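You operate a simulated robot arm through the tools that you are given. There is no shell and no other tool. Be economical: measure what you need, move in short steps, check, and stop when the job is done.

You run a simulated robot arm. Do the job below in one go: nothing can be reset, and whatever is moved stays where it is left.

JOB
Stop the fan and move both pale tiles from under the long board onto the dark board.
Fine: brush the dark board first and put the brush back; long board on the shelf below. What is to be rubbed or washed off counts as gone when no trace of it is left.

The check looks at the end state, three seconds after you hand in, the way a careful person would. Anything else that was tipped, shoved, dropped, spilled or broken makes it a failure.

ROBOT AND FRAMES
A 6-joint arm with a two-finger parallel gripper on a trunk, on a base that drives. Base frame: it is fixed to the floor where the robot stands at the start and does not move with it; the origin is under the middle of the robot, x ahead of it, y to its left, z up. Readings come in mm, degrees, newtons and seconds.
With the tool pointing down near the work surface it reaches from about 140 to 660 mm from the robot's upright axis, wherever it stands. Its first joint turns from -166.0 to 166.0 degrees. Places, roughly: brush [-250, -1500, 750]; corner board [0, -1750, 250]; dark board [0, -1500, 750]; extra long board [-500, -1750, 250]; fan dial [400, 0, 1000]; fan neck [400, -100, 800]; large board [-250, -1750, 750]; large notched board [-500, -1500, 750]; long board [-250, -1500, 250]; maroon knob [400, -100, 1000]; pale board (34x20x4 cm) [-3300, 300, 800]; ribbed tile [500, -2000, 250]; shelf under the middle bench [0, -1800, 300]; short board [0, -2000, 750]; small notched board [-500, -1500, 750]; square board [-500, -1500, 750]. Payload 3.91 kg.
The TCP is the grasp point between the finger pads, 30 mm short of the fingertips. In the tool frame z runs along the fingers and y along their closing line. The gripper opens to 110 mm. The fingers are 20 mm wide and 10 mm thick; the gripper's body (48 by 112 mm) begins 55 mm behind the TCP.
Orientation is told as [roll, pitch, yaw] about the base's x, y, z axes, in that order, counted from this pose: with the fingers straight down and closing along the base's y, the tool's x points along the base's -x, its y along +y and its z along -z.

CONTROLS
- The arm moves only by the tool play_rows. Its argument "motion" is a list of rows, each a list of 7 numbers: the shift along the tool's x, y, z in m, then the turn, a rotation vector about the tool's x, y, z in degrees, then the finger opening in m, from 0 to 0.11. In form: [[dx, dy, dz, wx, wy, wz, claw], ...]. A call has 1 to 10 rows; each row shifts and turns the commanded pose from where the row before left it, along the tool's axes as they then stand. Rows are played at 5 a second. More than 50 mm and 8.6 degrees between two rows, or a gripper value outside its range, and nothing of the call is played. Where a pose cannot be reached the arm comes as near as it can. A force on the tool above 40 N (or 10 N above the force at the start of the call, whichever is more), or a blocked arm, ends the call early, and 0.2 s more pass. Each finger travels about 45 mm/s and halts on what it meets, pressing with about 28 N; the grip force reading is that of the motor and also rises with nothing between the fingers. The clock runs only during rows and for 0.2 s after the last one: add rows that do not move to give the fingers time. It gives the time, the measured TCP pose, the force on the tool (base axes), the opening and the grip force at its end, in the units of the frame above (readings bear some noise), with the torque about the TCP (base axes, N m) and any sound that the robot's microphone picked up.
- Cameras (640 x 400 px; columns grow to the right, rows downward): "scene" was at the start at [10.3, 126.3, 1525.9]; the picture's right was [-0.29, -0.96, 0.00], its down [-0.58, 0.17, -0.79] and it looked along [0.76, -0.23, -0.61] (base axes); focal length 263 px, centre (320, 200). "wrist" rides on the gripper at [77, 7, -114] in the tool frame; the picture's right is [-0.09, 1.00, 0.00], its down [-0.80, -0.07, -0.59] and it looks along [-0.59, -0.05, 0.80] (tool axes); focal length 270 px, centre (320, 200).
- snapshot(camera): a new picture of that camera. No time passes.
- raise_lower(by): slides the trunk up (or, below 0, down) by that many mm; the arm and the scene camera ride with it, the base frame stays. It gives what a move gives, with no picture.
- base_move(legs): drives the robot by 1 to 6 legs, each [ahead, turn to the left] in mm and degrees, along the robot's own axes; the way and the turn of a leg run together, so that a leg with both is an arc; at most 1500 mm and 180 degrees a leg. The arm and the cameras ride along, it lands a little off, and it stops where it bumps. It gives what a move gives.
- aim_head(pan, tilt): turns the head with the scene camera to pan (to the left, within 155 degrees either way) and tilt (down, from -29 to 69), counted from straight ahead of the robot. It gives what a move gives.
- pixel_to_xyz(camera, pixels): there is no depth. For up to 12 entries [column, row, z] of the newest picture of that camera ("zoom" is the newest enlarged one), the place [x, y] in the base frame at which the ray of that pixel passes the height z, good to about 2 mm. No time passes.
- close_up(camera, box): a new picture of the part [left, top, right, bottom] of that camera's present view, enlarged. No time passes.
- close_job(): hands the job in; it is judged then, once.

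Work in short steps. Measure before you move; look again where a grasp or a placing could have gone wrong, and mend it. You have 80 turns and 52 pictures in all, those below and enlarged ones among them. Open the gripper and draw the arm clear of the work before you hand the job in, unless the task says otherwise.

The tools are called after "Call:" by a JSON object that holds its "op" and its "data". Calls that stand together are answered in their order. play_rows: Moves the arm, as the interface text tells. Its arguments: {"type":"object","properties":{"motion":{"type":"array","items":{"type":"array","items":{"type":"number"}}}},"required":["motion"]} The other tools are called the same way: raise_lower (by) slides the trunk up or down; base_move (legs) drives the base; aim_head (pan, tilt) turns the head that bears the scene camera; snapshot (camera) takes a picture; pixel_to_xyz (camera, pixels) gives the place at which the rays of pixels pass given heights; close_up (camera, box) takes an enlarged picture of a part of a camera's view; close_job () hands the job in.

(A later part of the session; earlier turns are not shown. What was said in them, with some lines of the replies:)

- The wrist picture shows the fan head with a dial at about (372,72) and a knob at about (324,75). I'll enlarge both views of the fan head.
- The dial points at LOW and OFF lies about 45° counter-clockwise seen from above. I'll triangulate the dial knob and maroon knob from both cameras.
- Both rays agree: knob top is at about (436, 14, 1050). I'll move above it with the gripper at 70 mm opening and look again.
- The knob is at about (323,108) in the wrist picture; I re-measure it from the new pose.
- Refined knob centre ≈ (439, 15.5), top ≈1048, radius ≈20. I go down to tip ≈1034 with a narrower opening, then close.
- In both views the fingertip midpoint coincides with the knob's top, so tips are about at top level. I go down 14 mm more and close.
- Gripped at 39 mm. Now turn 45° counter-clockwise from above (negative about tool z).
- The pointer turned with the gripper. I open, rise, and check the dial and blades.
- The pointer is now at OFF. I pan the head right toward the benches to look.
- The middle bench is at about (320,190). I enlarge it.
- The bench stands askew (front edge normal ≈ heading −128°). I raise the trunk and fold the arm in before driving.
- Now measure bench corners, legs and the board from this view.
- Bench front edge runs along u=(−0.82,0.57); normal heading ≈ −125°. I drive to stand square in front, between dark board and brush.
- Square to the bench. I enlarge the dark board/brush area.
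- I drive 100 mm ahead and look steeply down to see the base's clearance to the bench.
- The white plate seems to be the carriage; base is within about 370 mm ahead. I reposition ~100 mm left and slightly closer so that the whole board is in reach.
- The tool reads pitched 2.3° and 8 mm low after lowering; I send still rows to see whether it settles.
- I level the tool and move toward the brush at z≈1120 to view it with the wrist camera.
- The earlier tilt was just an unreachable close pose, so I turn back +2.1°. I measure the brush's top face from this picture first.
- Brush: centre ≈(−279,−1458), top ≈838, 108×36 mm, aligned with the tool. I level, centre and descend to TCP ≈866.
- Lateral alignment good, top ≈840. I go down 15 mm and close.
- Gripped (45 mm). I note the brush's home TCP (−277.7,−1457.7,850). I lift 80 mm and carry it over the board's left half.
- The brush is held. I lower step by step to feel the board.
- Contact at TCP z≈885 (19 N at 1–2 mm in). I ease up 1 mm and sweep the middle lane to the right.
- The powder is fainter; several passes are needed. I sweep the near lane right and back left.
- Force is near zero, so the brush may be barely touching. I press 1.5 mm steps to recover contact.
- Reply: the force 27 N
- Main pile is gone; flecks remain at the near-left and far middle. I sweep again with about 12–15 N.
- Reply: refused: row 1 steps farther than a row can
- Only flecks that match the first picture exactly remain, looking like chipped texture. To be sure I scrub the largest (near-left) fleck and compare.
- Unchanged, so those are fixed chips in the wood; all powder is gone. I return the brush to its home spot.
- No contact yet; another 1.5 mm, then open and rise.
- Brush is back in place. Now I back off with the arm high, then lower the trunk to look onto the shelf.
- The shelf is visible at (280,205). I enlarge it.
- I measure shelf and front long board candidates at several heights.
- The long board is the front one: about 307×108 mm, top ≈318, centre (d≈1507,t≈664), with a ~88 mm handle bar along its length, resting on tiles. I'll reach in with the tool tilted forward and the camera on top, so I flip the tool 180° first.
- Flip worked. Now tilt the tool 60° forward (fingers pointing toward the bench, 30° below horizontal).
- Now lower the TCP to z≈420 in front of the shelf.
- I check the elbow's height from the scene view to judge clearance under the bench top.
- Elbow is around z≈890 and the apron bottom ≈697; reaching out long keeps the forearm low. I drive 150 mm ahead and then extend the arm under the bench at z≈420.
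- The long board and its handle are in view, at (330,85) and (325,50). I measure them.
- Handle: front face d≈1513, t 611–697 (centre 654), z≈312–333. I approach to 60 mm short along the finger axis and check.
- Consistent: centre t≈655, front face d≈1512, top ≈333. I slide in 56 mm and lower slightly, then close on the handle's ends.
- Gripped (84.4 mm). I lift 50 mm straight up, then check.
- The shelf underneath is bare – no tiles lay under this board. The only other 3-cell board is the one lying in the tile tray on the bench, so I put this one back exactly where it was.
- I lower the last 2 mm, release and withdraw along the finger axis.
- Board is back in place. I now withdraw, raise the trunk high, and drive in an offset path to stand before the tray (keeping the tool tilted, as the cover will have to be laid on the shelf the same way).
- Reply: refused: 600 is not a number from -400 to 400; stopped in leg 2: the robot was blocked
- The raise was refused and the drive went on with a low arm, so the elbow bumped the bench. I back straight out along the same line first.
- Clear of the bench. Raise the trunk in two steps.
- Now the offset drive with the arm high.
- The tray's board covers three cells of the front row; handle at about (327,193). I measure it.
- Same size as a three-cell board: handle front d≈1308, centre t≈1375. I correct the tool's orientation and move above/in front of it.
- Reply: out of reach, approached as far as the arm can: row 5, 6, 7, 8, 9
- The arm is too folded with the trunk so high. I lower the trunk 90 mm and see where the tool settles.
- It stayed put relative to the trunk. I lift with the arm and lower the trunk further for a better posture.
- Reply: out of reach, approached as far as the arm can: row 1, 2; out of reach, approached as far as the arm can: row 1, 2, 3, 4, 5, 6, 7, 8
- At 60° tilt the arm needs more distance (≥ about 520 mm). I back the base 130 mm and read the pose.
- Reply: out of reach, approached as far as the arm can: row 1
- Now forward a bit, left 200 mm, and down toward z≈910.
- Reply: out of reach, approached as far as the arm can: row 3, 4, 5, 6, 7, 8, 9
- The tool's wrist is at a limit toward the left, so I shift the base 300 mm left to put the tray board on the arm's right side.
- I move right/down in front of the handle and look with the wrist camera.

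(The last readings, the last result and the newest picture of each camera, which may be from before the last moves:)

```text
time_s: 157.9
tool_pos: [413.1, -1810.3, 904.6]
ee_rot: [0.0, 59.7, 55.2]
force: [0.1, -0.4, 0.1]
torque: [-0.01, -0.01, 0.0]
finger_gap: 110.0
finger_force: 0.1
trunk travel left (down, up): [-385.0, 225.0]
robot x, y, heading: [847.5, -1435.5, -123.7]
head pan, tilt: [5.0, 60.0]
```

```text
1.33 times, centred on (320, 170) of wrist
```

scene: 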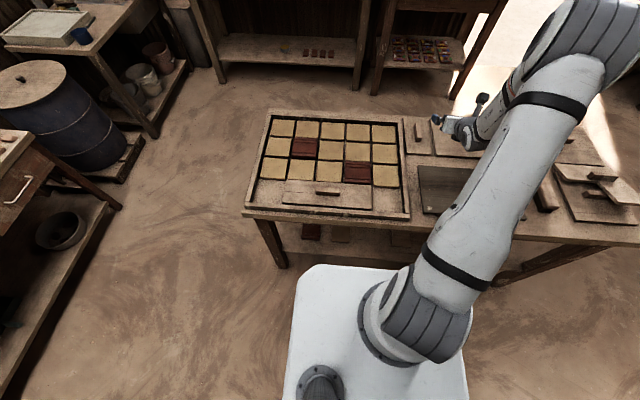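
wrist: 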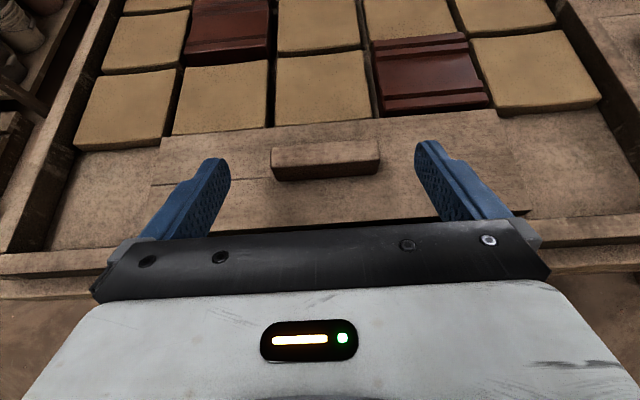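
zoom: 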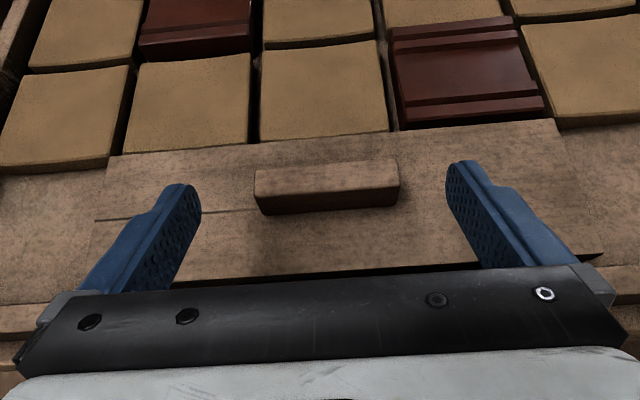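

From handle length the board top is ≈833 – above the tiles, so it rests on tiles. I slide in to straddle the handle, then feel downward.

Call:
{"op": "play_rows", "data": {"motion": [[-0.0165, 0, 0.0095, 0, 0, 0, 0.11], [0, 0, 0.021, 0, 0, 0, 0.11], [0, 0, 0.0206, 0, 0, 0, 0.11], [-0.0026, 0, 0.0015, 0, 0, 0, 0.11], [0, 0, 0, 0, 0, 0, 0.11]]}}

Call:
{"op": "play_rows", "data": {"motion": [[-0.0026, 0, 0.0015, 0, 0, 0, 0.11], [0, 0, 0, 0, 0, 0, 0.11]]}}

Call:
{"op": "play_rows", "data": {"motion": [[-0.0022, 0, 0.0013, 0, 0, 0, 0.11], [0, 0, 0, 0, 0, 0, 0.11]]}}

```text
time_s: 159.1
tool_pos: [394.1, -1841.1, 861.3]
ee_rot: [-0.1, 59.8, 55.3]
force: [-0.2, -0.4, -1.1]
torque: [-0.03, -0.02, 0.01]
finger_gap: 110.0
finger_force: 0.1
trunk travel left (down, up): [-385.0, 225.0]
robot x, y, heading: [851.7, -1439.4, -123.8]
head pan, tilt: [5.0, 60.0]
```

```text
time_s: 159.7
tool_pos: [392.9, -1840.5, 860.8]
ee_rot: [-0.2, 59.7, 55.3]
force: [0.0, 0.1, 0.5]
torque: [0.01, -0.01, -0.01]
finger_gap: 110.1
finger_force: 0.0
trunk travel left (down, up): [-385.0, 225.0]
robot x, y, heading: [849.0, -1439.2, -124.1]
head pan, tilt: [5.0, 60.0]
```

```text
time_s: 160.3
tool_pos: [393.3, -1840.8, 858.3]
ee_rot: [-0.1, 59.7, 55.2]
force: [0.0, 0.0, 0.1]
torque: [0.01, 0.03, -0.01]
finger_gap: 110.1
finger_force: 0.1
trunk travel left (down, up): [-385.0, 225.0]
robot x, y, heading: [846.5, -1439.9, -123.8]
head pan, tilt: [5.0, 60.0]
```

No contact yet at 858; I close and see if the fingers stop at ~85 mm, then test-lift 15 mm.

Call:
{"op": "play_rows", "data": {"motion": [[0, 0, 0, 0, 0, 0, 0.09], [0, 0, 0, 0, 0, 0, 0.075], [0, 0, 0, 0, 0, 0, 0.075], [0, 0, 0, 0, 0, 0, 0.075]]}}

Call:
{"op": "play_rows", "data": {"motion": [[0.0087, 0, -0.005, 0, 0, 0, 0.075], [0.0087, 0, -0.005, 0, 0, 0, 0.075], [0.0173, 0, -0.01, 0, 0, 0, 0.075], [0.0173, 0, -0.01, 0, 0, 0, 0.075], [0, 0, 0, 0, 0, 0, 0.075]]}}

```text
time_s: 161.3
tool_pos: [394.1, -1840.4, 858.5]
ee_rot: [-0.1, 59.7, 55.2]
force: [-0.6, 0.0, 0.2]
torque: [-0.04, 0.05, -0.12]
finger_gap: 85.0
finger_force: 27.6
trunk travel left (down, up): [-385.0, 225.0]
robot x, y, heading: [851.7, -1438.6, -123.9]
head pan, tilt: [5.0, 60.0]
```

```text
time_s: 162.5
tool_pos: [393.6, -1840.8, 917.2]
ee_rot: [-0.1, 59.6, 55.2]
force: [0.4, 0.6, -2.3]
torque: [0.01, 0.02, 0.0]
finger_gap: 84.6
finger_force: 27.9
trunk travel left (down, up): [-385.0, 225.0]
robot x, y, heading: [849.6, -1441.4, -123.9]
head pan, tilt: [5.0, 60.0]
```

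The board is held and lifted off the tiles. I back away from the bench, then drive to the right to face the free front strip of the shelf (t≈700).

Call:
{"op": "base_move", "data": {"legs": [[-340, 0], [0, -90], [650, 0], [0, 89.3]]}}

```text
time_s: 168.4
tool_pos: [614.2, -712.2, 917.6]
ee_rot: [0.1, 59.6, -32.6]
force: [0.1, -0.4, -3.0]
torque: [0.0, -0.04, 0.0]
finger_gap: 84.7
finger_force: 28.4
trunk travel left (down, up): [-385.0, 225.0]
robot x, y, heading: [1014.3, -1188.6, 148.3]
head pan, tilt: [5.0, 60.0]
stopped in leg 2: the robot was blocked; the commanded pose is now the measured one
```

The turn was blocked 2° short (base near something on the left side). I continue driving away to the right, then turn back to face the bench.

Call:
{"op": "base_move", "data": {"legs": [[650, 0], [0, 86.9]]}}

```text
time_s: 175.6
tool_pos: [-46.9, -1201.7, 916.4]
ee_rot: [-0.2, 59.6, 52.5]
force: [-0.7, 0.3, -2.3]
torque: [0.04, -0.04, 0.05]
finger_gap: 84.4
finger_force: 27.3
trunk travel left (down, up): [-385.0, 225.0]
robot x, y, heading: [429.7, -824.9, -127.2]
head pan, tilt: [5.0, 60.0]
stopped in leg 2: the robot was blocked; the commanded pose is now the measured one
```

Close enough (2.4° off, I correct with the wrist). Now lower the trunk fully, straighten the yaw and go down to z≈400.

Call:
{"op": "raise_lower", "data": {"by": -380}}

Call:
{"op": "play_rows", "data": {"motion": [[0, 0, 0, 2.3, 0, -1.4, 0.075], [-0.0407, 0, 0.0235, 0, 0, 0, 0.075], [-0.0407, 0, 0.0235, 0, 0, 0, 0.075], [-0.0317, 0, 0.0183, 0, 0, 0, 0.075], [0, 0, 0, 0, 0, 0, 0.075]]}}

```text
time_s: 179.2
tool_pos: [-47.2, -1202.1, 537.1]
ee_rot: [-0.1, 59.6, 52.7]
force: [-0.4, -0.9, -2.2]
torque: [0.04, -0.04, -0.02]
finger_gap: 84.6
finger_force: 28.1
trunk travel left (down, up): [-5.0, 605.0]
robot x, y, heading: [426.7, -820.8, -127.0]
head pan, tilt: [5.0, 60.0]
```

```text
time_s: 180.4
tool_pos: [-47.1, -1199.9, 406.2]
ee_rot: [0.0, 59.6, 55.4]
force: [-1.0, 0.3, -3.0]
torque: [0.05, -0.05, 0.04]
finger_gap: 84.5
finger_force: 27.2
trunk travel left (down, up): [-5.0, 605.0]
robot x, y, heading: [428.5, -818.4, -127.0]
head pan, tilt: [5.0, 60.0]
```

Drive 150 mm in, extend 163 mm over the shelf, and lower to z≈355.

Call:
{"op": "base_move", "data": {"legs": [[150, 0]]}}

Call:
{"op": "play_rows", "data": {"motion": [[0.0206, 0, 0.0352, 0, 0, 0, 0.075], [0.0206, 0, 0.0352, 0, 0, 0, 0.075], [0.0206, 0, 0.0352, 0, 0, 0, 0.075], [0.0206, 0, 0.0352, 0, 0, 0, 0.075], [0, 0, 0, 0, 0, 0, 0.075], [-0.0215, 0, 0.0127, 0, 0, 0, 0.075], [-0.0215, 0, 0.0127, 0, 0, 0, 0.075], [0, 0, 0, 0, 0, 0, 0.075]]}}

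```text
time_s: 181.8
tool_pos: [-137.3, -1319.4, 407.5]
ee_rot: [-0.1, 59.6, 55.4]
force: [0.0, 0.3, -2.2]
torque: [0.09, -0.02, 0.01]
finger_gap: 84.4
finger_force: 27.8
trunk travel left (down, up): [-5.0, 605.0]
robot x, y, heading: [340.9, -940.5, -127.1]
head pan, tilt: [5.0, 60.0]
```

```text
time_s: 183.6
tool_pos: [-229.9, -1454.2, 355.7]
ee_rot: [0.1, 59.6, 55.4]
force: [-0.4, 0.1, -2.7]
torque: [0.06, -0.01, -0.05]
finger_gap: 84.6
finger_force: 27.9
trunk travel left (down, up): [-5.0, 605.0]
robot x, y, heading: [341.5, -937.3, -126.8]
head pan, tilt: [5.0, 60.0]
```

Call:
{"op": "play_rows", "data": {"motion": [[-0.0086, 0, 0.005, 0, 0, 0, 0.075], [-0.0026, 0, 0.0015, 0, 0, 0, 0.075], [0, 0, 0, 0, 0, 0, 0.075]]}}

Call:
{"op": "play_rows", "data": {"motion": [[-0.0017, 0, 0.001, 0, 0, 0, 0.075], [0, 0, 0, 0, 0, 0, 0.075]]}}

Call:
{"op": "play_rows", "data": {"motion": [[-0.0017, 0, 0.001, 0, 0, 0, 0.075], [0, 0, 0, 0, 0, 0, 0.075]]}}

```text
time_s: 184.4
tool_pos: [-230.9, -1453.6, 343.1]
ee_rot: [0.1, 59.6, 55.4]
force: [-0.6, 1.0, -3.7]
torque: [0.05, 0.0, 0.03]
finger_gap: 84.9
finger_force: 28.2
trunk travel left (down, up): [-5.0, 605.0]
robot x, y, heading: [334.8, -938.9, -126.9]
head pan, tilt: [5.0, 60.0]
```

```text
time_s: 185.0
tool_pos: [-229.8, -1454.7, 342.0]
ee_rot: [0.0, 59.5, 55.4]
force: [1.1, 0.0, 2.2]
torque: [0.0, -0.39, -0.03]
finger_gap: 84.5
finger_force: 27.7
trunk travel left (down, up): [-5.0, 605.0]
robot x, y, heading: [336.8, -940.3, -127.2]
head pan, tilt: [5.0, 60.0]
```

```text
time_s: 185.6
tool_pos: [-229.0, -1454.1, 342.2]
ee_rot: [0.0, 59.8, 55.4]
force: [3.5, 2.0, 14.1]
torque: [0.11, -0.42, 0.03]
finger_gap: 84.6
finger_force: 28.2
trunk travel left (down, up): [-5.0, 605.0]
robot x, y, heading: [335.6, -939.3, -126.8]
head pan, tilt: [5.0, 60.0]
```

Contact on the shelf (same height as the other board, 342). I release, withdraw, back off, raise, bring the tool back to straight down (unflipped), and drive to stand before the tray.

Call:
{"op": "play_rows", "data": {"motion": [[0, 0, 0, 0, 0, 0, 0.09], [0, 0, 0, 0, 0, 0, 0.11], [0, 0, 0, 0, 0, 0, 0.11], [0, 0, -0.02, 0, 0, 0, 0.11], [0, 0, -0.04, 0, 0, 0, 0.11], [0, 0, -0.04, 0, 0, 0, 0.11], [0, 0, -0.04, 0, 0, 0, 0.11], [0, 0, -0.04, 0, 0, 0, 0.11]]}}

Call:
{"op": "base_move", "data": {"legs": [[-270, 0]]}}

Call:
{"op": "raise_lower", "data": {"by": 400}}

Call:
{"op": "raise_lower", "data": {"by": 200}}

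Call:
{"op": "play_rows", "data": {"motion": [[0, 0, 0, 0, -8.53, 0, 0.11], [0, 0, 0, 0, -8.53, 0, 0.11], [0, 0, 0, 0, -8.53, 0, 0.11], [0, 0, 0, 0, -8.53, 0, 0.11], [0, 0, 0, 0, -8.53, 0, 0.11], [0, 0, 0, 0, -8.53, 0, 0.11], [0, 0, 0, 0, -8.53, 0, 0.11], [0, 0, 0, 0, 0, -8.1, 0.11], [0, 0, 0, 0, 0, -8.1, 0.11]]}}

Call:
{"op": "play_rows", "data": {"motion": [[0, 0, 0, 0, 0, -8.2, 0.11], [0, 0, 0, 0, 0, -8.2, 0.11], [0, 0, 0, 0, 0, -8.2, 0.11], [0, 0, 0, 0, 0, -8.2, 0.11], [0, 0, 0, 0, 0, -8.2, 0.11], [0, 0, 0, 0, 0, -8.2, 0.11], [0, 0, 0, 0, 0, -8.2, 0.11], [0, 0, 0, 0, 0, -8.2, 0.11], [0, 0, 0, 0, 0, -8.2, 0.11], [0, 0, 0, 0, 0, -8.2, 0.11]]}}

Call:
{"op": "play_rows", "data": {"motion": [[0, 0, 0, 0, 0, -8.2, 0.11], [0, 0, 0, 0, 0, -8.2, 0.11], [0, 0, 0, 0, 0, -8.2, 0.11], [0, 0, 0, 0, 0, -8.2, 0.11], [0, 0, 0, 0, 0, -8.2, 0.11], [0, 0, 0, 0, 0, -8.2, 0.11], [0, 0, 0, 0, 0, -8.2, 0.11], [0, 0, 0, 0, 0, -8.2, 0.11], [0, 0, 0, 0, 0, -8.2, 0.11], [0, 0, 0, 0, 0, -8.2, 0.11]]}}

```text
time_s: 187.4
tool_pos: [-142.5, -1326.7, 430.2]
ee_rot: [0.0, 59.6, 55.4]
force: [-1.1, 0.1, -0.1]
torque: [0.02, 0.0, -0.03]
finger_gap: 110.4
finger_force: 0.2
trunk travel left (down, up): [-5.0, 605.0]
robot x, y, heading: [335.6, -938.2, -127.2]
head pan, tilt: [5.0, 60.0]
```

```text
time_s: 189.4
tool_pos: [17.0, -1116.0, 430.3]
ee_rot: [0.0, 59.6, 55.4]
force: [0.2, 0.3, -0.2]
torque: [-0.01, 0.02, 0.0]
finger_gap: 110.0
finger_force: 0.1
trunk travel left (down, up): [-5.0, 605.0]
robot x, y, heading: [499.2, -726.4, -127.0]
head pan, tilt: [5.0, 60.0]
stopped in leg 1: the robot was blocked; the commanded pose is now the measured one
```

```text
time_s: 193.2
tool_pos: [16.5, -1116.4, 830.2]
ee_rot: [0.1, 59.6, 55.5]
force: [0.1, 0.0, 0.7]
torque: [-0.02, -0.02, 0.04]
finger_gap: 110.0
finger_force: 0.0
trunk travel left (down, up): [-405.0, 205.0]
robot x, y, heading: [499.3, -729.1, -127.0]
head pan, tilt: [5.0, 60.0]
```

```text
time_s: 195.4
tool_pos: [17.6, -1116.0, 1030.6]
ee_rot: [-0.1, 59.6, 55.5]
force: [-0.2, -1.1, 0.3]
torque: [-0.02, 0.0, 0.0]
finger_gap: 110.1
finger_force: 0.1
trunk travel left (down, up): [-605.0, 5.0]
robot x, y, heading: [495.1, -729.0, -127.0]
head pan, tilt: [5.0, 60.0]
```

```text
time_s: 197.4
tool_pos: [16.1, -1116.1, 1030.3]
ee_rot: [0.0, -0.3, 71.8]
force: [0.3, -0.3, 0.1]
torque: [-0.01, -0.02, 0.01]
finger_gap: 109.8
finger_force: 0.1
trunk travel left (down, up): [-605.0, 5.0]
robot x, y, heading: [497.9, -731.8, -127.0]
head pan, tilt: [5.0, 60.0]
```

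```text
time_s: 199.6
tool_pos: [17.1, -1116.1, 1031.2]
ee_rot: [-0.2, -0.1, 153.8]
force: [-0.9, 0.1, -0.1]
torque: [0.03, 0.01, 0.02]
finger_gap: 109.8
finger_force: 0.0
trunk travel left (down, up): [-605.0, 5.0]
robot x, y, heading: [495.0, -730.5, -126.9]
head pan, tilt: [5.0, 60.0]
```

```text
time_s: 201.8
tool_pos: [17.2, -1116.8, 1033.0]
ee_rot: [0.0, 0.1, -124.1]
force: [0.1, -0.9, -0.7]
torque: [-0.01, 0.02, -0.01]
finger_gap: 110.2
finger_force: 0.2
trunk travel left (down, up): [-605.0, 5.0]
robot x, y, heading: [495.9, -728.2, -127.1]
head pan, tilt: [5.0, 60.0]
```

Tool is straight down and high. I drive to the tray stand, move over the uncovered cells, and look.

Call:
{"op": "base_move", "data": {"legs": [[0, 36.8], [627, 0], [0, -36.8]]}}

Call:
{"op": "play_rows", "data": {"motion": [[0.0155, 0.04, 0, 0, 0, 0, 0.11], [0.0155, 0.04, 0, 0, 0, 0, 0.11], [0.0155, 0.04, 0, 0, 0, 0, 0.11], [0.0155, 0.04, 0, 0, 0, 0, 0.11], [0.0155, 0.04, 0, 0, 0, 0, 0.11], [0.0155, 0.04, 0, 0, 0, 0, 0.11], [0.0155, 0.04, 0, 0, 0, 0, 0.11], [0.0155, 0.04, 0, 0, 0, 0, 0.11], [0.0155, 0.04, 0, 0, 0, 0, 0.11], [0, 0, 0, 0, 0, 0, 0.11]]}}

Call:
{"op": "raise_lower", "data": {"by": -40}}

Call:
{"op": "snapshot", "data": {"camera": "wrist"}}

```text
time_s: 204.0
tool_pos: [331.9, -1334.0, 1031.2]
ee_rot: [-0.1, 0.0, -88.8]
force: [-0.4, -0.7, 0.4]
torque: [0.02, 0.01, 0.0]
finger_gap: 110.1
finger_force: 0.0
trunk travel left (down, up): [-605.0, 5.0]
robot x, y, heading: [470.6, -736.5, -97.2]
head pan, tilt: [5.0, 60.0]
stopped in leg 1: the robot was blocked; the commanded pose is now the measured one
```

```text
time_s: 206.2
tool_pos: [685.6, -1186.4, 1031.8]
ee_rot: [0.1, 0.1, -88.8]
force: [0.2, -0.2, -0.7]
torque: [0.0, 0.0, -0.05]
finger_gap: 109.9
finger_force: 0.1
trunk travel left (down, up): [-605.0, 5.0]
robot x, y, heading: [468.5, -739.0, -97.5]
head pan, tilt: [5.0, 60.0]
```

```text
time_s: 207.0
tool_pos: [685.6, -1186.6, 992.8]
ee_rot: [0.0, 0.1, -88.9]
force: [-0.4, 0.1, 0.1]
torque: [0.0, 0.01, -0.03]
finger_gap: 109.9
finger_force: 0.0
trunk travel left (down, up): [-565.0, 45.0]
robot x, y, heading: [467.7, -737.0, -97.2]
head pan, tilt: [5.0, 60.0]
```

```text
3 pictures are left
```

wrist: 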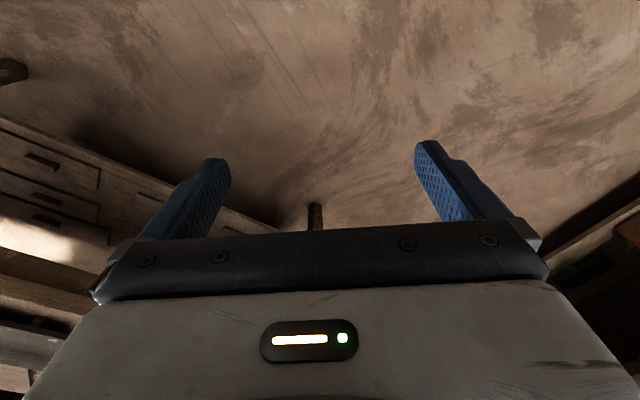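

The base was blocked behind (by whatever stands at its rear), so the view is off target. I drive forward away from it first, then line up at the tray and correct the tool's yaw.

Call:
{"op": "base_move", "data": {"legs": [[150, 0], [0, 12.8], [471, 0], [0, -40.6]]}}

Call:
{"op": "play_rows", "data": {"motion": [[0, 0, 0, 0, 0, 8.2, 0.11], [-0.017, -0.0395, 0, 0, 0, 0, 0.11], [-0.017, -0.0395, 0, 0, 0, 0, 0.11], [0, 0, 0, 0, 0, 0, 0.11]]}}

```text
time_s: 213.5
tool_pos: [474.0, -1855.2, 991.4]
ee_rot: [0.1, 0.1, -117.0]
force: [0.1, 0.1, -0.5]
torque: [-0.01, 0.0, -0.03]
finger_gap: 109.9
finger_force: 0.1
trunk travel left (down, up): [-565.0, 45.0]
robot x, y, heading: [517.6, -1372.2, -124.5]
head pan, tilt: [5.0, 60.0]
```

```text
time_s: 214.5
tool_pos: [388.8, -1836.9, 992.4]
ee_rot: [0.1, 0.1, -125.1]
force: [0.3, 0.0, 0.0]
torque: [-0.01, 0.01, -0.01]
finger_gap: 109.9
finger_force: 0.0
trunk travel left (down, up): [-565.0, 45.0]
robot x, y, heading: [512.7, -1366.9, -124.7]
head pan, tilt: [5.0, 60.0]
```

In position over the tray's front row (d≈1286,t≈1368). I take a wrist picture.

Call:
{"op": "snapshot", "data": {"camera": "wrist"}}

```text
2 pictures are left
```

wrist: 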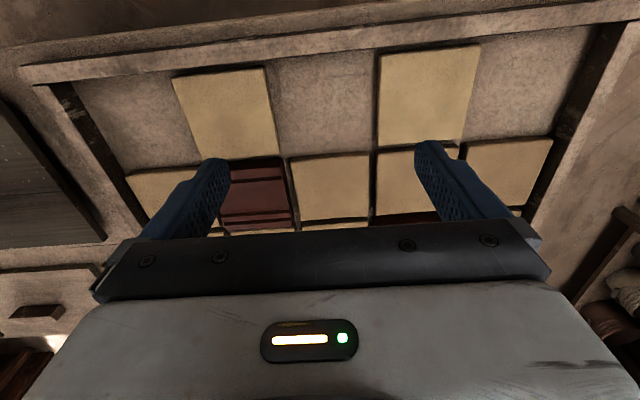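

Confirmed: two pale tiles stood under the board, in cells with empty cells on both sides. I measure their top corners at z≈816.

Call:
{"op": "pixel_to_xyz", "data": {"camera": "wrist", "pixels": [[174, 78, 816], [264, 68, 816], [275, 155, 816], [201, 160, 816], [379, 56, 816], [479, 46, 816], [464, 138, 816], [378, 145, 816], [225, 113, 816], [427, 97, 816]]}}

```text
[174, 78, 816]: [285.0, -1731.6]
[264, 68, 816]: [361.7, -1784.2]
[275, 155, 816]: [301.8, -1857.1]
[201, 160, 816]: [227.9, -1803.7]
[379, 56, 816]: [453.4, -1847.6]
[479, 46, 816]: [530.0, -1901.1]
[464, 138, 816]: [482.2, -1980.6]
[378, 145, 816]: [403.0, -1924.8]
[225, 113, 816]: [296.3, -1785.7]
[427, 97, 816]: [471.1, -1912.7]
```

Tile A centre (294,−1794), tile B centre (467,−1913.5), 93 mm square, empties beside. I go over A, descend to TCP≈834, grip, lift and carry it over the dark board.

Call:
{"op": "play_rows", "data": {"motion": [[-0.0062, -0.034, 0, 0, 0, 0, 0.11], [-0.0062, -0.034, 0, 0, 0, 0, 0.11], [-0.0062, -0.034, 0, 0, 0, 0, 0.11], [0, 0, 0.045, 0, 0, 0, 0.11], [0, 0, 0.045, 0, 0, 0, 0.11], [0, 0, 0.04, 0, 0, 0, 0.11], [0, 0, 0.018, 0, 0, 0, 0.11], [0, 0, 0.01, 0, 0, 0, 0.11], [0, 0, 0, 0, 0, 0, 0.11]]}}

Call:
{"op": "play_rows", "data": {"motion": [[0, 0, 0, 0, 0, 0, 0.1], [0, 0, 0, 0, 0, 0, 0.085], [0, 0, 0, 0, 0, 0, 0.08], [0, 0, 0, 0, 0, 0, 0.08], [0, 0, -0.01, 0, 0, 0, 0.08], [0, 0, -0.036, 0, 0, 0, 0.08], [0, 0, -0.04, 0, 0, 0, 0.08], [0, 0, 0, 0, 0, 0, 0.08]]}}

Call:
{"op": "play_rows", "data": {"motion": [[-0.003, -0.045, 0, 0, 0, 0, 0.08], [-0.003, -0.045, 0, 0, 0, 0, 0.08], [-0.003, -0.045, 0, 0, 0, 0, 0.08], [-0.003, -0.045, 0, 0, 0, 0, 0.08], [-0.003, -0.045, 0, 0, 0, 0, 0.08], [-0.003, -0.045, 0, 0, 0, 0, 0.08], [-0.003, -0.045, 0, 0, 0, 0, 0.08], [-0.003, -0.045, 0, 0, 0, 0, 0.08], [-0.003, -0.045, 0, 0, 0, 0, 0.08], [-0.003, -0.045, 0, 0, 0, 0, 0.08]]}}

Call:
{"op": "play_rows", "data": {"motion": [[0, 0, 0.03, 0, 0, 0, 0.08], [0, 0, 0.012, 0, 0, 0, 0.08], [0, 0, 0, 0, 0, 0, 0.08]]}}

```text
time_s: 216.5
tool_pos: [295.4, -1793.6, 834.2]
ee_rot: [0.0, 0.1, -125.1]
force: [-0.3, 0.0, -0.6]
torque: [-0.04, -0.02, 0.03]
finger_gap: 110.2
finger_force: 0.1
trunk travel left (down, up): [-565.0, 45.0]
robot x, y, heading: [511.9, -1365.5, -124.6]
head pan, tilt: [5.0, 60.0]
```

```text
time_s: 218.3
tool_pos: [295.6, -1793.7, 919.5]
ee_rot: [0.0, 0.2, -125.2]
force: [-0.2, 0.0, -2.8]
torque: [0.0, 0.0, 0.03]
finger_gap: 95.6
finger_force: 28.0
trunk travel left (down, up): [-565.0, 45.0]
robot x, y, heading: [509.6, -1371.2, -124.5]
head pan, tilt: [5.0, 60.0]
```

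```text
time_s: 220.5
tool_pos: [-88.8, -1557.6, 919.0]
ee_rot: [0.0, 0.1, -125.2]
force: [0.2, 0.5, -3.5]
torque: [-0.01, 0.0, 0.01]
finger_gap: 95.4
finger_force: 28.0
trunk travel left (down, up): [-565.0, 45.0]
robot x, y, heading: [513.6, -1371.8, -124.8]
head pan, tilt: [5.0, 60.0]
```

```text
time_s: 221.3
tool_pos: [-89.7, -1560.3, 878.1]
ee_rot: [0.0, 0.1, -125.2]
force: [0.4, -0.6, -2.2]
torque: [0.02, 0.0, 0.01]
finger_gap: 95.8
finger_force: 27.5
trunk travel left (down, up): [-565.0, 45.0]
robot x, y, heading: [513.7, -1371.1, -124.4]
head pan, tilt: [5.0, 60.0]
```

Tile A is held above the board (d≈1331,t≈817). I lower in small read steps to feel contact.

Call:
{"op": "play_rows", "data": {"motion": [[0, 0, 0.007, 0, 0, 0, 0.08], [0, 0, 0, 0, 0, 0, 0.08]]}}

Call:
{"op": "play_rows", "data": {"motion": [[0, 0, 0.003, 0, 0, 0, 0.08], [0, 0, 0, 0, 0, 0, 0.08]]}}

Call:
{"op": "play_rows", "data": {"motion": [[0, 0, 0.002, 0, 0, 0, 0.08], [0, 0, 0, 0, 0, 0, 0.08]]}}

Call:
{"op": "play_rows", "data": {"motion": [[0, 0, 0.002, 0, 0, 0, 0.08], [0, 0, 0, 0, 0, 0, 0.08]]}}

Call:
{"op": "play_rows", "data": {"motion": [[0, 0, 0.0015, 0, 0, 0, 0.08], [0, 0, 0, 0, 0, 0, 0.08]]}}

```text
time_s: 221.9
tool_pos: [-90.2, -1559.2, 870.7]
ee_rot: [0.1, 0.2, -125.2]
force: [-0.3, 0.2, -2.5]
torque: [0.01, 0.02, -0.02]
finger_gap: 95.6
finger_force: 28.0
trunk travel left (down, up): [-565.0, 45.0]
robot x, y, heading: [510.7, -1371.8, -124.7]
head pan, tilt: [5.0, 60.0]
```

```text
time_s: 222.5
tool_pos: [-89.3, -1557.8, 867.8]
ee_rot: [0.0, 0.1, -125.3]
force: [-0.2, -0.5, -1.3]
torque: [-0.09, -0.03, 0.0]
finger_gap: 95.8
finger_force: 28.4
trunk travel left (down, up): [-565.0, 45.0]
robot x, y, heading: [517.0, -1374.2, -124.8]
head pan, tilt: [5.0, 60.0]
```

```text
time_s: 223.1
tool_pos: [-91.1, -1559.0, 867.0]
ee_rot: [-0.2, -0.1, -125.2]
force: [0.3, -1.1, 14.4]
torque: [0.11, -0.69, 0.04]
finger_gap: 95.5
finger_force: 28.3
trunk travel left (down, up): [-565.0, 45.0]
robot x, y, heading: [514.8, -1372.7, -124.7]
head pan, tilt: [5.0, 60.0]
```

```text
time_s: 223.7
tool_pos: [-89.1, -1558.8, 866.4]
ee_rot: [-0.1, -0.1, -125.2]
force: [-1.7, -2.6, 25.7]
torque: [-0.1, -0.04, 0.34]
finger_gap: 95.8
finger_force: 28.1
trunk travel left (down, up): [-565.0, 45.0]
robot x, y, heading: [512.1, -1369.8, -124.8]
head pan, tilt: [5.0, 60.0]
```

```text
time_s: 224.3
tool_pos: [-89.9, -1558.5, 864.3]
ee_rot: [-0.1, -0.2, -125.2]
force: [-5.8, -0.4, 25.1]
torque: [-0.03, 0.19, 0.33]
finger_gap: 95.4
finger_force: 27.9
trunk travel left (down, up): [-565.0, 45.0]
robot x, y, heading: [513.6, -1367.2, -124.6]
head pan, tilt: [5.0, 60.0]
5 turns are left
```

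Contact at ≈867.5. I release A, rise, fetch tile B the same way, and bring it down at t≈950 to just contact.

Call:
{"op": "play_rows", "data": {"motion": [[0, 0, -0.002, 0, 0, 0, 0.08], [0, 0, 0, 0, 0, 0, 0.1], [0, 0, 0, 0, 0, 0, 0.11], [0, 0, 0, 0, 0, 0, 0.11], [0, 0, -0.02, 0, 0, 0, 0.11], [0, 0, -0.045, 0, 0, 0, 0.11], [0, 0, 0, 0, 0, 0, 0.11]]}}

Call:
{"op": "play_rows", "data": {"motion": [[0.0021, 0.0471, 0, 0, 0, 0, 0.11], [0.0021, 0.0471, 0, 0, 0, 0, 0.11], [0.0021, 0.0471, 0, 0, 0, 0, 0.11], [0.0021, 0.0471, 0, 0, 0, 0, 0.11], [0.0021, 0.0471, 0, 0, 0, 0, 0.11], [0.0021, 0.0471, 0, 0, 0, 0, 0.11], [0.0021, 0.0471, 0, 0, 0, 0, 0.11], [0.0021, 0.0471, 0, 0, 0, 0, 0.11], [0.0021, 0.0471, 0, 0, 0, 0, 0.11], [0.0021, 0.0471, 0, 0, 0, 0, 0.11]]}}

Call:
{"op": "play_rows", "data": {"motion": [[0.002, 0.047, 0, 0, 0, 0, 0.11], [0.002, 0.047, 0, 0, 0, 0, 0.11], [0.002, 0.047, 0, 0, 0, 0, 0.11], [0.002, 0.047, 0, 0, 0, 0, 0.11], [0, 0, 0, 0, 0, 0, 0.11]]}}

```text
time_s: 225.9
tool_pos: [-89.8, -1559.1, 928.6]
ee_rot: [0.0, 0.1, -125.3]
force: [0.1, 0.8, 1.1]
torque: [-0.01, -0.01, -0.03]
finger_gap: 109.8
finger_force: 0.0
trunk travel left (down, up): [-565.0, 45.0]
robot x, y, heading: [513.5, -1372.1, -124.4]
head pan, tilt: [5.0, 60.0]
```

```text
time_s: 228.1
tool_pos: [309.2, -1813.3, 929.2]
ee_rot: [-0.1, 0.0, -125.1]
force: [1.3, 0.4, 0.0]
torque: [0.0, 0.0, -0.02]
finger_gap: 109.8
finger_force: 0.0
trunk travel left (down, up): [-565.0, 45.0]
robot x, y, heading: [510.7, -1374.4, -124.3]
head pan, tilt: [5.0, 60.0]
```

```text
time_s: 229.3
tool_pos: [467.1, -1914.5, 929.6]
ee_rot: [0.0, 0.1, -125.2]
force: [-0.4, -0.1, -0.8]
torque: [-0.01, -0.02, -0.01]
finger_gap: 109.9
finger_force: 0.0
trunk travel left (down, up): [-565.0, 45.0]
robot x, y, heading: [512.4, -1372.9, -124.7]
head pan, tilt: [5.0, 60.0]
4 turns are left
```

Exactly over tile B. I descend, grip, lift, carry to t≈950 and lower to contact height.

Call:
{"op": "play_rows", "data": {"motion": [[0, 0, 0.045, 0, 0, 0, 0.11], [0, 0, 0.03, 0, 0, 0, 0.11], [0, 0, 0.0126, 0, 0, 0, 0.11], [0, 0, 0.008, 0, 0, 0, 0.11], [0, 0, 0, 0, 0, 0, 0.11]]}}

Call:
{"op": "play_rows", "data": {"motion": [[0, 0, 0, 0, 0, 0, 0.1], [0, 0, 0, 0, 0, 0, 0.085], [0, 0, 0, 0, 0, 0, 0.08], [0, 0, 0, 0, 0, 0, 0.08], [0, 0, -0.01, 0, 0, 0, 0.08], [0, 0, -0.036, 0, 0, 0, 0.08], [0, 0, -0.04, 0, 0, 0, 0.08], [0, 0, 0, 0, 0, 0, 0.08]]}}

Call:
{"op": "play_rows", "data": {"motion": [[-0.0023, -0.0438, 0, 0, 0, 0, 0.08], [-0.0023, -0.0438, 0, 0, 0, 0, 0.08], [-0.0023, -0.0438, 0, 0, 0, 0, 0.08], [-0.0023, -0.0438, 0, 0, 0, 0, 0.08], [-0.0023, -0.0438, 0, 0, 0, 0, 0.08], [-0.0023, -0.0438, 0, 0, 0, 0, 0.08], [-0.0023, -0.0438, 0, 0, 0, 0, 0.08], [-0.0023, -0.0438, 0, 0, 0, 0, 0.08], [-0.0023, -0.0438, 0, 0, 0, 0, 0.08], [-0.0023, -0.0438, 0, 0, 0, 0, 0.08]]}}

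Call:
{"op": "play_rows", "data": {"motion": [[-0.0023, -0.0438, 0, 0, 0, 0, 0.08], [-0.0023, -0.0438, 0, 0, 0, 0, 0.08], [0, 0, 0.03, 0, 0, 0, 0.08], [0, 0, 0.018, 0, 0, 0, 0.08], [0, 0, 0.003, 0, 0, 0, 0.08], [0, 0, 0, 0, 0, 0, 0.08]]}}

Call:
{"op": "play_rows", "data": {"motion": [[0, 0, 0.002, 0, 0, 0, 0.08], [0, 0, 0, 0, 0, 0, 0.08]]}}

```text
time_s: 230.5
tool_pos: [465.7, -1915.6, 834.1]
ee_rot: [0.1, 0.0, -125.3]
force: [0.8, 0.3, -0.1]
torque: [-0.01, 0.0, -0.03]
finger_gap: 109.9
finger_force: 0.0
trunk travel left (down, up): [-565.0, 45.0]
robot x, y, heading: [515.5, -1371.6, -124.7]
head pan, tilt: [5.0, 60.0]
```

```text
time_s: 232.3
tool_pos: [465.8, -1915.7, 920.3]
ee_rot: [0.0, 0.1, -125.2]
force: [-0.2, -1.2, -1.9]
torque: [0.0, 0.05, 0.01]
finger_gap: 95.5
finger_force: 28.1
trunk travel left (down, up): [-565.0, 45.0]
robot x, y, heading: [513.1, -1371.7, -124.5]
head pan, tilt: [5.0, 60.0]
```

```text
time_s: 234.5
tool_pos: [93.6, -1681.5, 920.8]
ee_rot: [0.0, 0.1, -125.2]
force: [0.2, 0.2, -2.8]
torque: [0.02, -0.02, -0.02]
finger_gap: 95.5
finger_force: 27.5
trunk travel left (down, up): [-565.0, 45.0]
robot x, y, heading: [513.2, -1366.1, -124.8]
head pan, tilt: [5.0, 60.0]
```

```text
time_s: 235.9
tool_pos: [20.7, -1634.4, 868.6]
ee_rot: [0.0, 0.1, -125.3]
force: [-0.5, 0.3, -3.0]
torque: [0.03, 0.03, 0.0]
finger_gap: 95.5
finger_force: 28.7
trunk travel left (down, up): [-565.0, 45.0]
robot x, y, heading: [512.1, -1369.7, -124.4]
head pan, tilt: [5.0, 60.0]
```

```text
time_s: 236.5
tool_pos: [19.6, -1634.4, 867.7]
ee_rot: [0.0, 0.0, -125.2]
force: [0.0, -0.9, 12.3]
torque: [0.17, -0.75, -0.03]
finger_gap: 95.9
finger_force: 28.4
trunk travel left (down, up): [-565.0, 45.0]
robot x, y, heading: [512.6, -1372.8, -124.6]
head pan, tilt: [5.0, 60.0]
3 turns are left
```

Tile B is in contact with the board (12 N). I release, rise clear, draw the arm back, and take a scene picture to check.

Call:
{"op": "play_rows", "data": {"motion": [[0, 0, 0, 0, 0, 0, 0.1], [0, 0, 0, 0, 0, 0, 0.11], [0, 0, 0, 0, 0, 0, 0.11], [0, 0, -0.02, 0, 0, 0, 0.11], [0, 0, -0.045, 0, 0, 0, 0.11], [0, 0, -0.045, 0, 0, 0, 0.11], [0, 0, -0.045, 0, 0, 0, 0.11], [0.04, 0, -0.02, 0, 0, 0, 0.11], [0.04, 0, -0.02, 0, 0, 0, 0.11], [0, 0, 0, 0, 0, 0, 0.11]]}}

Call:
{"op": "play_rows", "data": {"motion": [[0.03, 0.035, 0, 0, 0, 0, 0.11], [0.03, 0.035, 0, 0, 0, 0, 0.11], [0.02, 0.035, 0, 0, 0, 0, 0.11], [0, 0, 0, 0, 0, 0, 0.11]]}}

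Call:
{"op": "snapshot", "data": {"camera": "scene"}}

```text
time_s: 238.7
tool_pos: [65.8, -1569.4, 1062.4]
ee_rot: [0.0, 0.1, -125.2]
force: [-0.5, 0.9, -1.3]
torque: [-0.06, -0.02, 0.0]
finger_gap: 110.1
finger_force: 0.0
trunk travel left (down, up): [-565.0, 45.0]
robot x, y, heading: [513.9, -1368.9, -124.6]
head pan, tilt: [5.0, 60.0]
```

```text
time_s: 239.7
tool_pos: [198.3, -1564.9, 1061.2]
ee_rot: [0.0, 0.1, -125.2]
force: [0.5, -0.1, -0.3]
torque: [0.0, -0.02, 0.03]
finger_gap: 110.2
finger_force: 0.0
trunk travel left (down, up): [-565.0, 45.0]
robot x, y, heading: [511.6, -1367.9, -124.7]
head pan, tilt: [5.0, 60.0]
```

```text
1 pictures are left
2 turns are left
```

scene: 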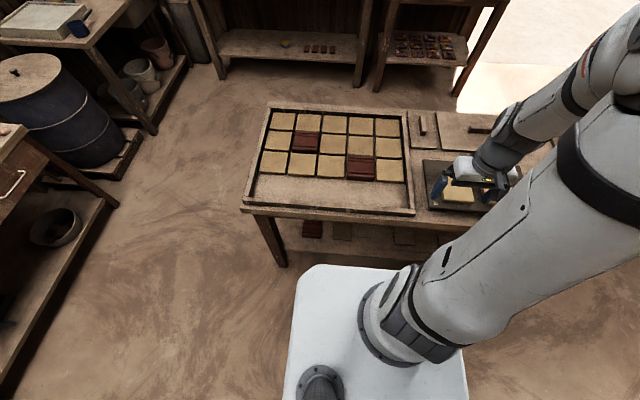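

The picture shows a pale tile on the dark board at about (460,190), the tray's front row empty, and the arm clear above with the gripper open. I hand the job in.

Call:
{"op": "close_job", "data": {}}

```text
The job is handed in.
```

I believe the job is done and have handed it in, but the base was blocked several times and I could not rule out that it touched something.

- **Fan:** I turned the dial from LOW to OFF.
- **Dark board:** The powder is brushed off, and the brush is back in its place to within about 2 mm. Some small pale flecks remain. They did not change when I scrubbed them, so I took them to be chips in the wood.
- **Long board:** There were two boards of this size. The one already on the shelf had nothing under it, so I put it back where it was. The tiles were under the one lying in the tile tray. That board is now on the shelf below, in front of the other.
- **Pale tiles:** Both are on the dark board. Each was pressed to contact before release. In the last picture I can see one of them; the arm hides the other.
- **Blocked moves:** While driving, the arm bumped the bench once. The bench top looked undisturbed afterwards, but I did not check the shelf tiles it passed over. The base was also blocked in several other moves away from the bench. I did not find out by what, and I took no picture of the floor or the fan afterwards.
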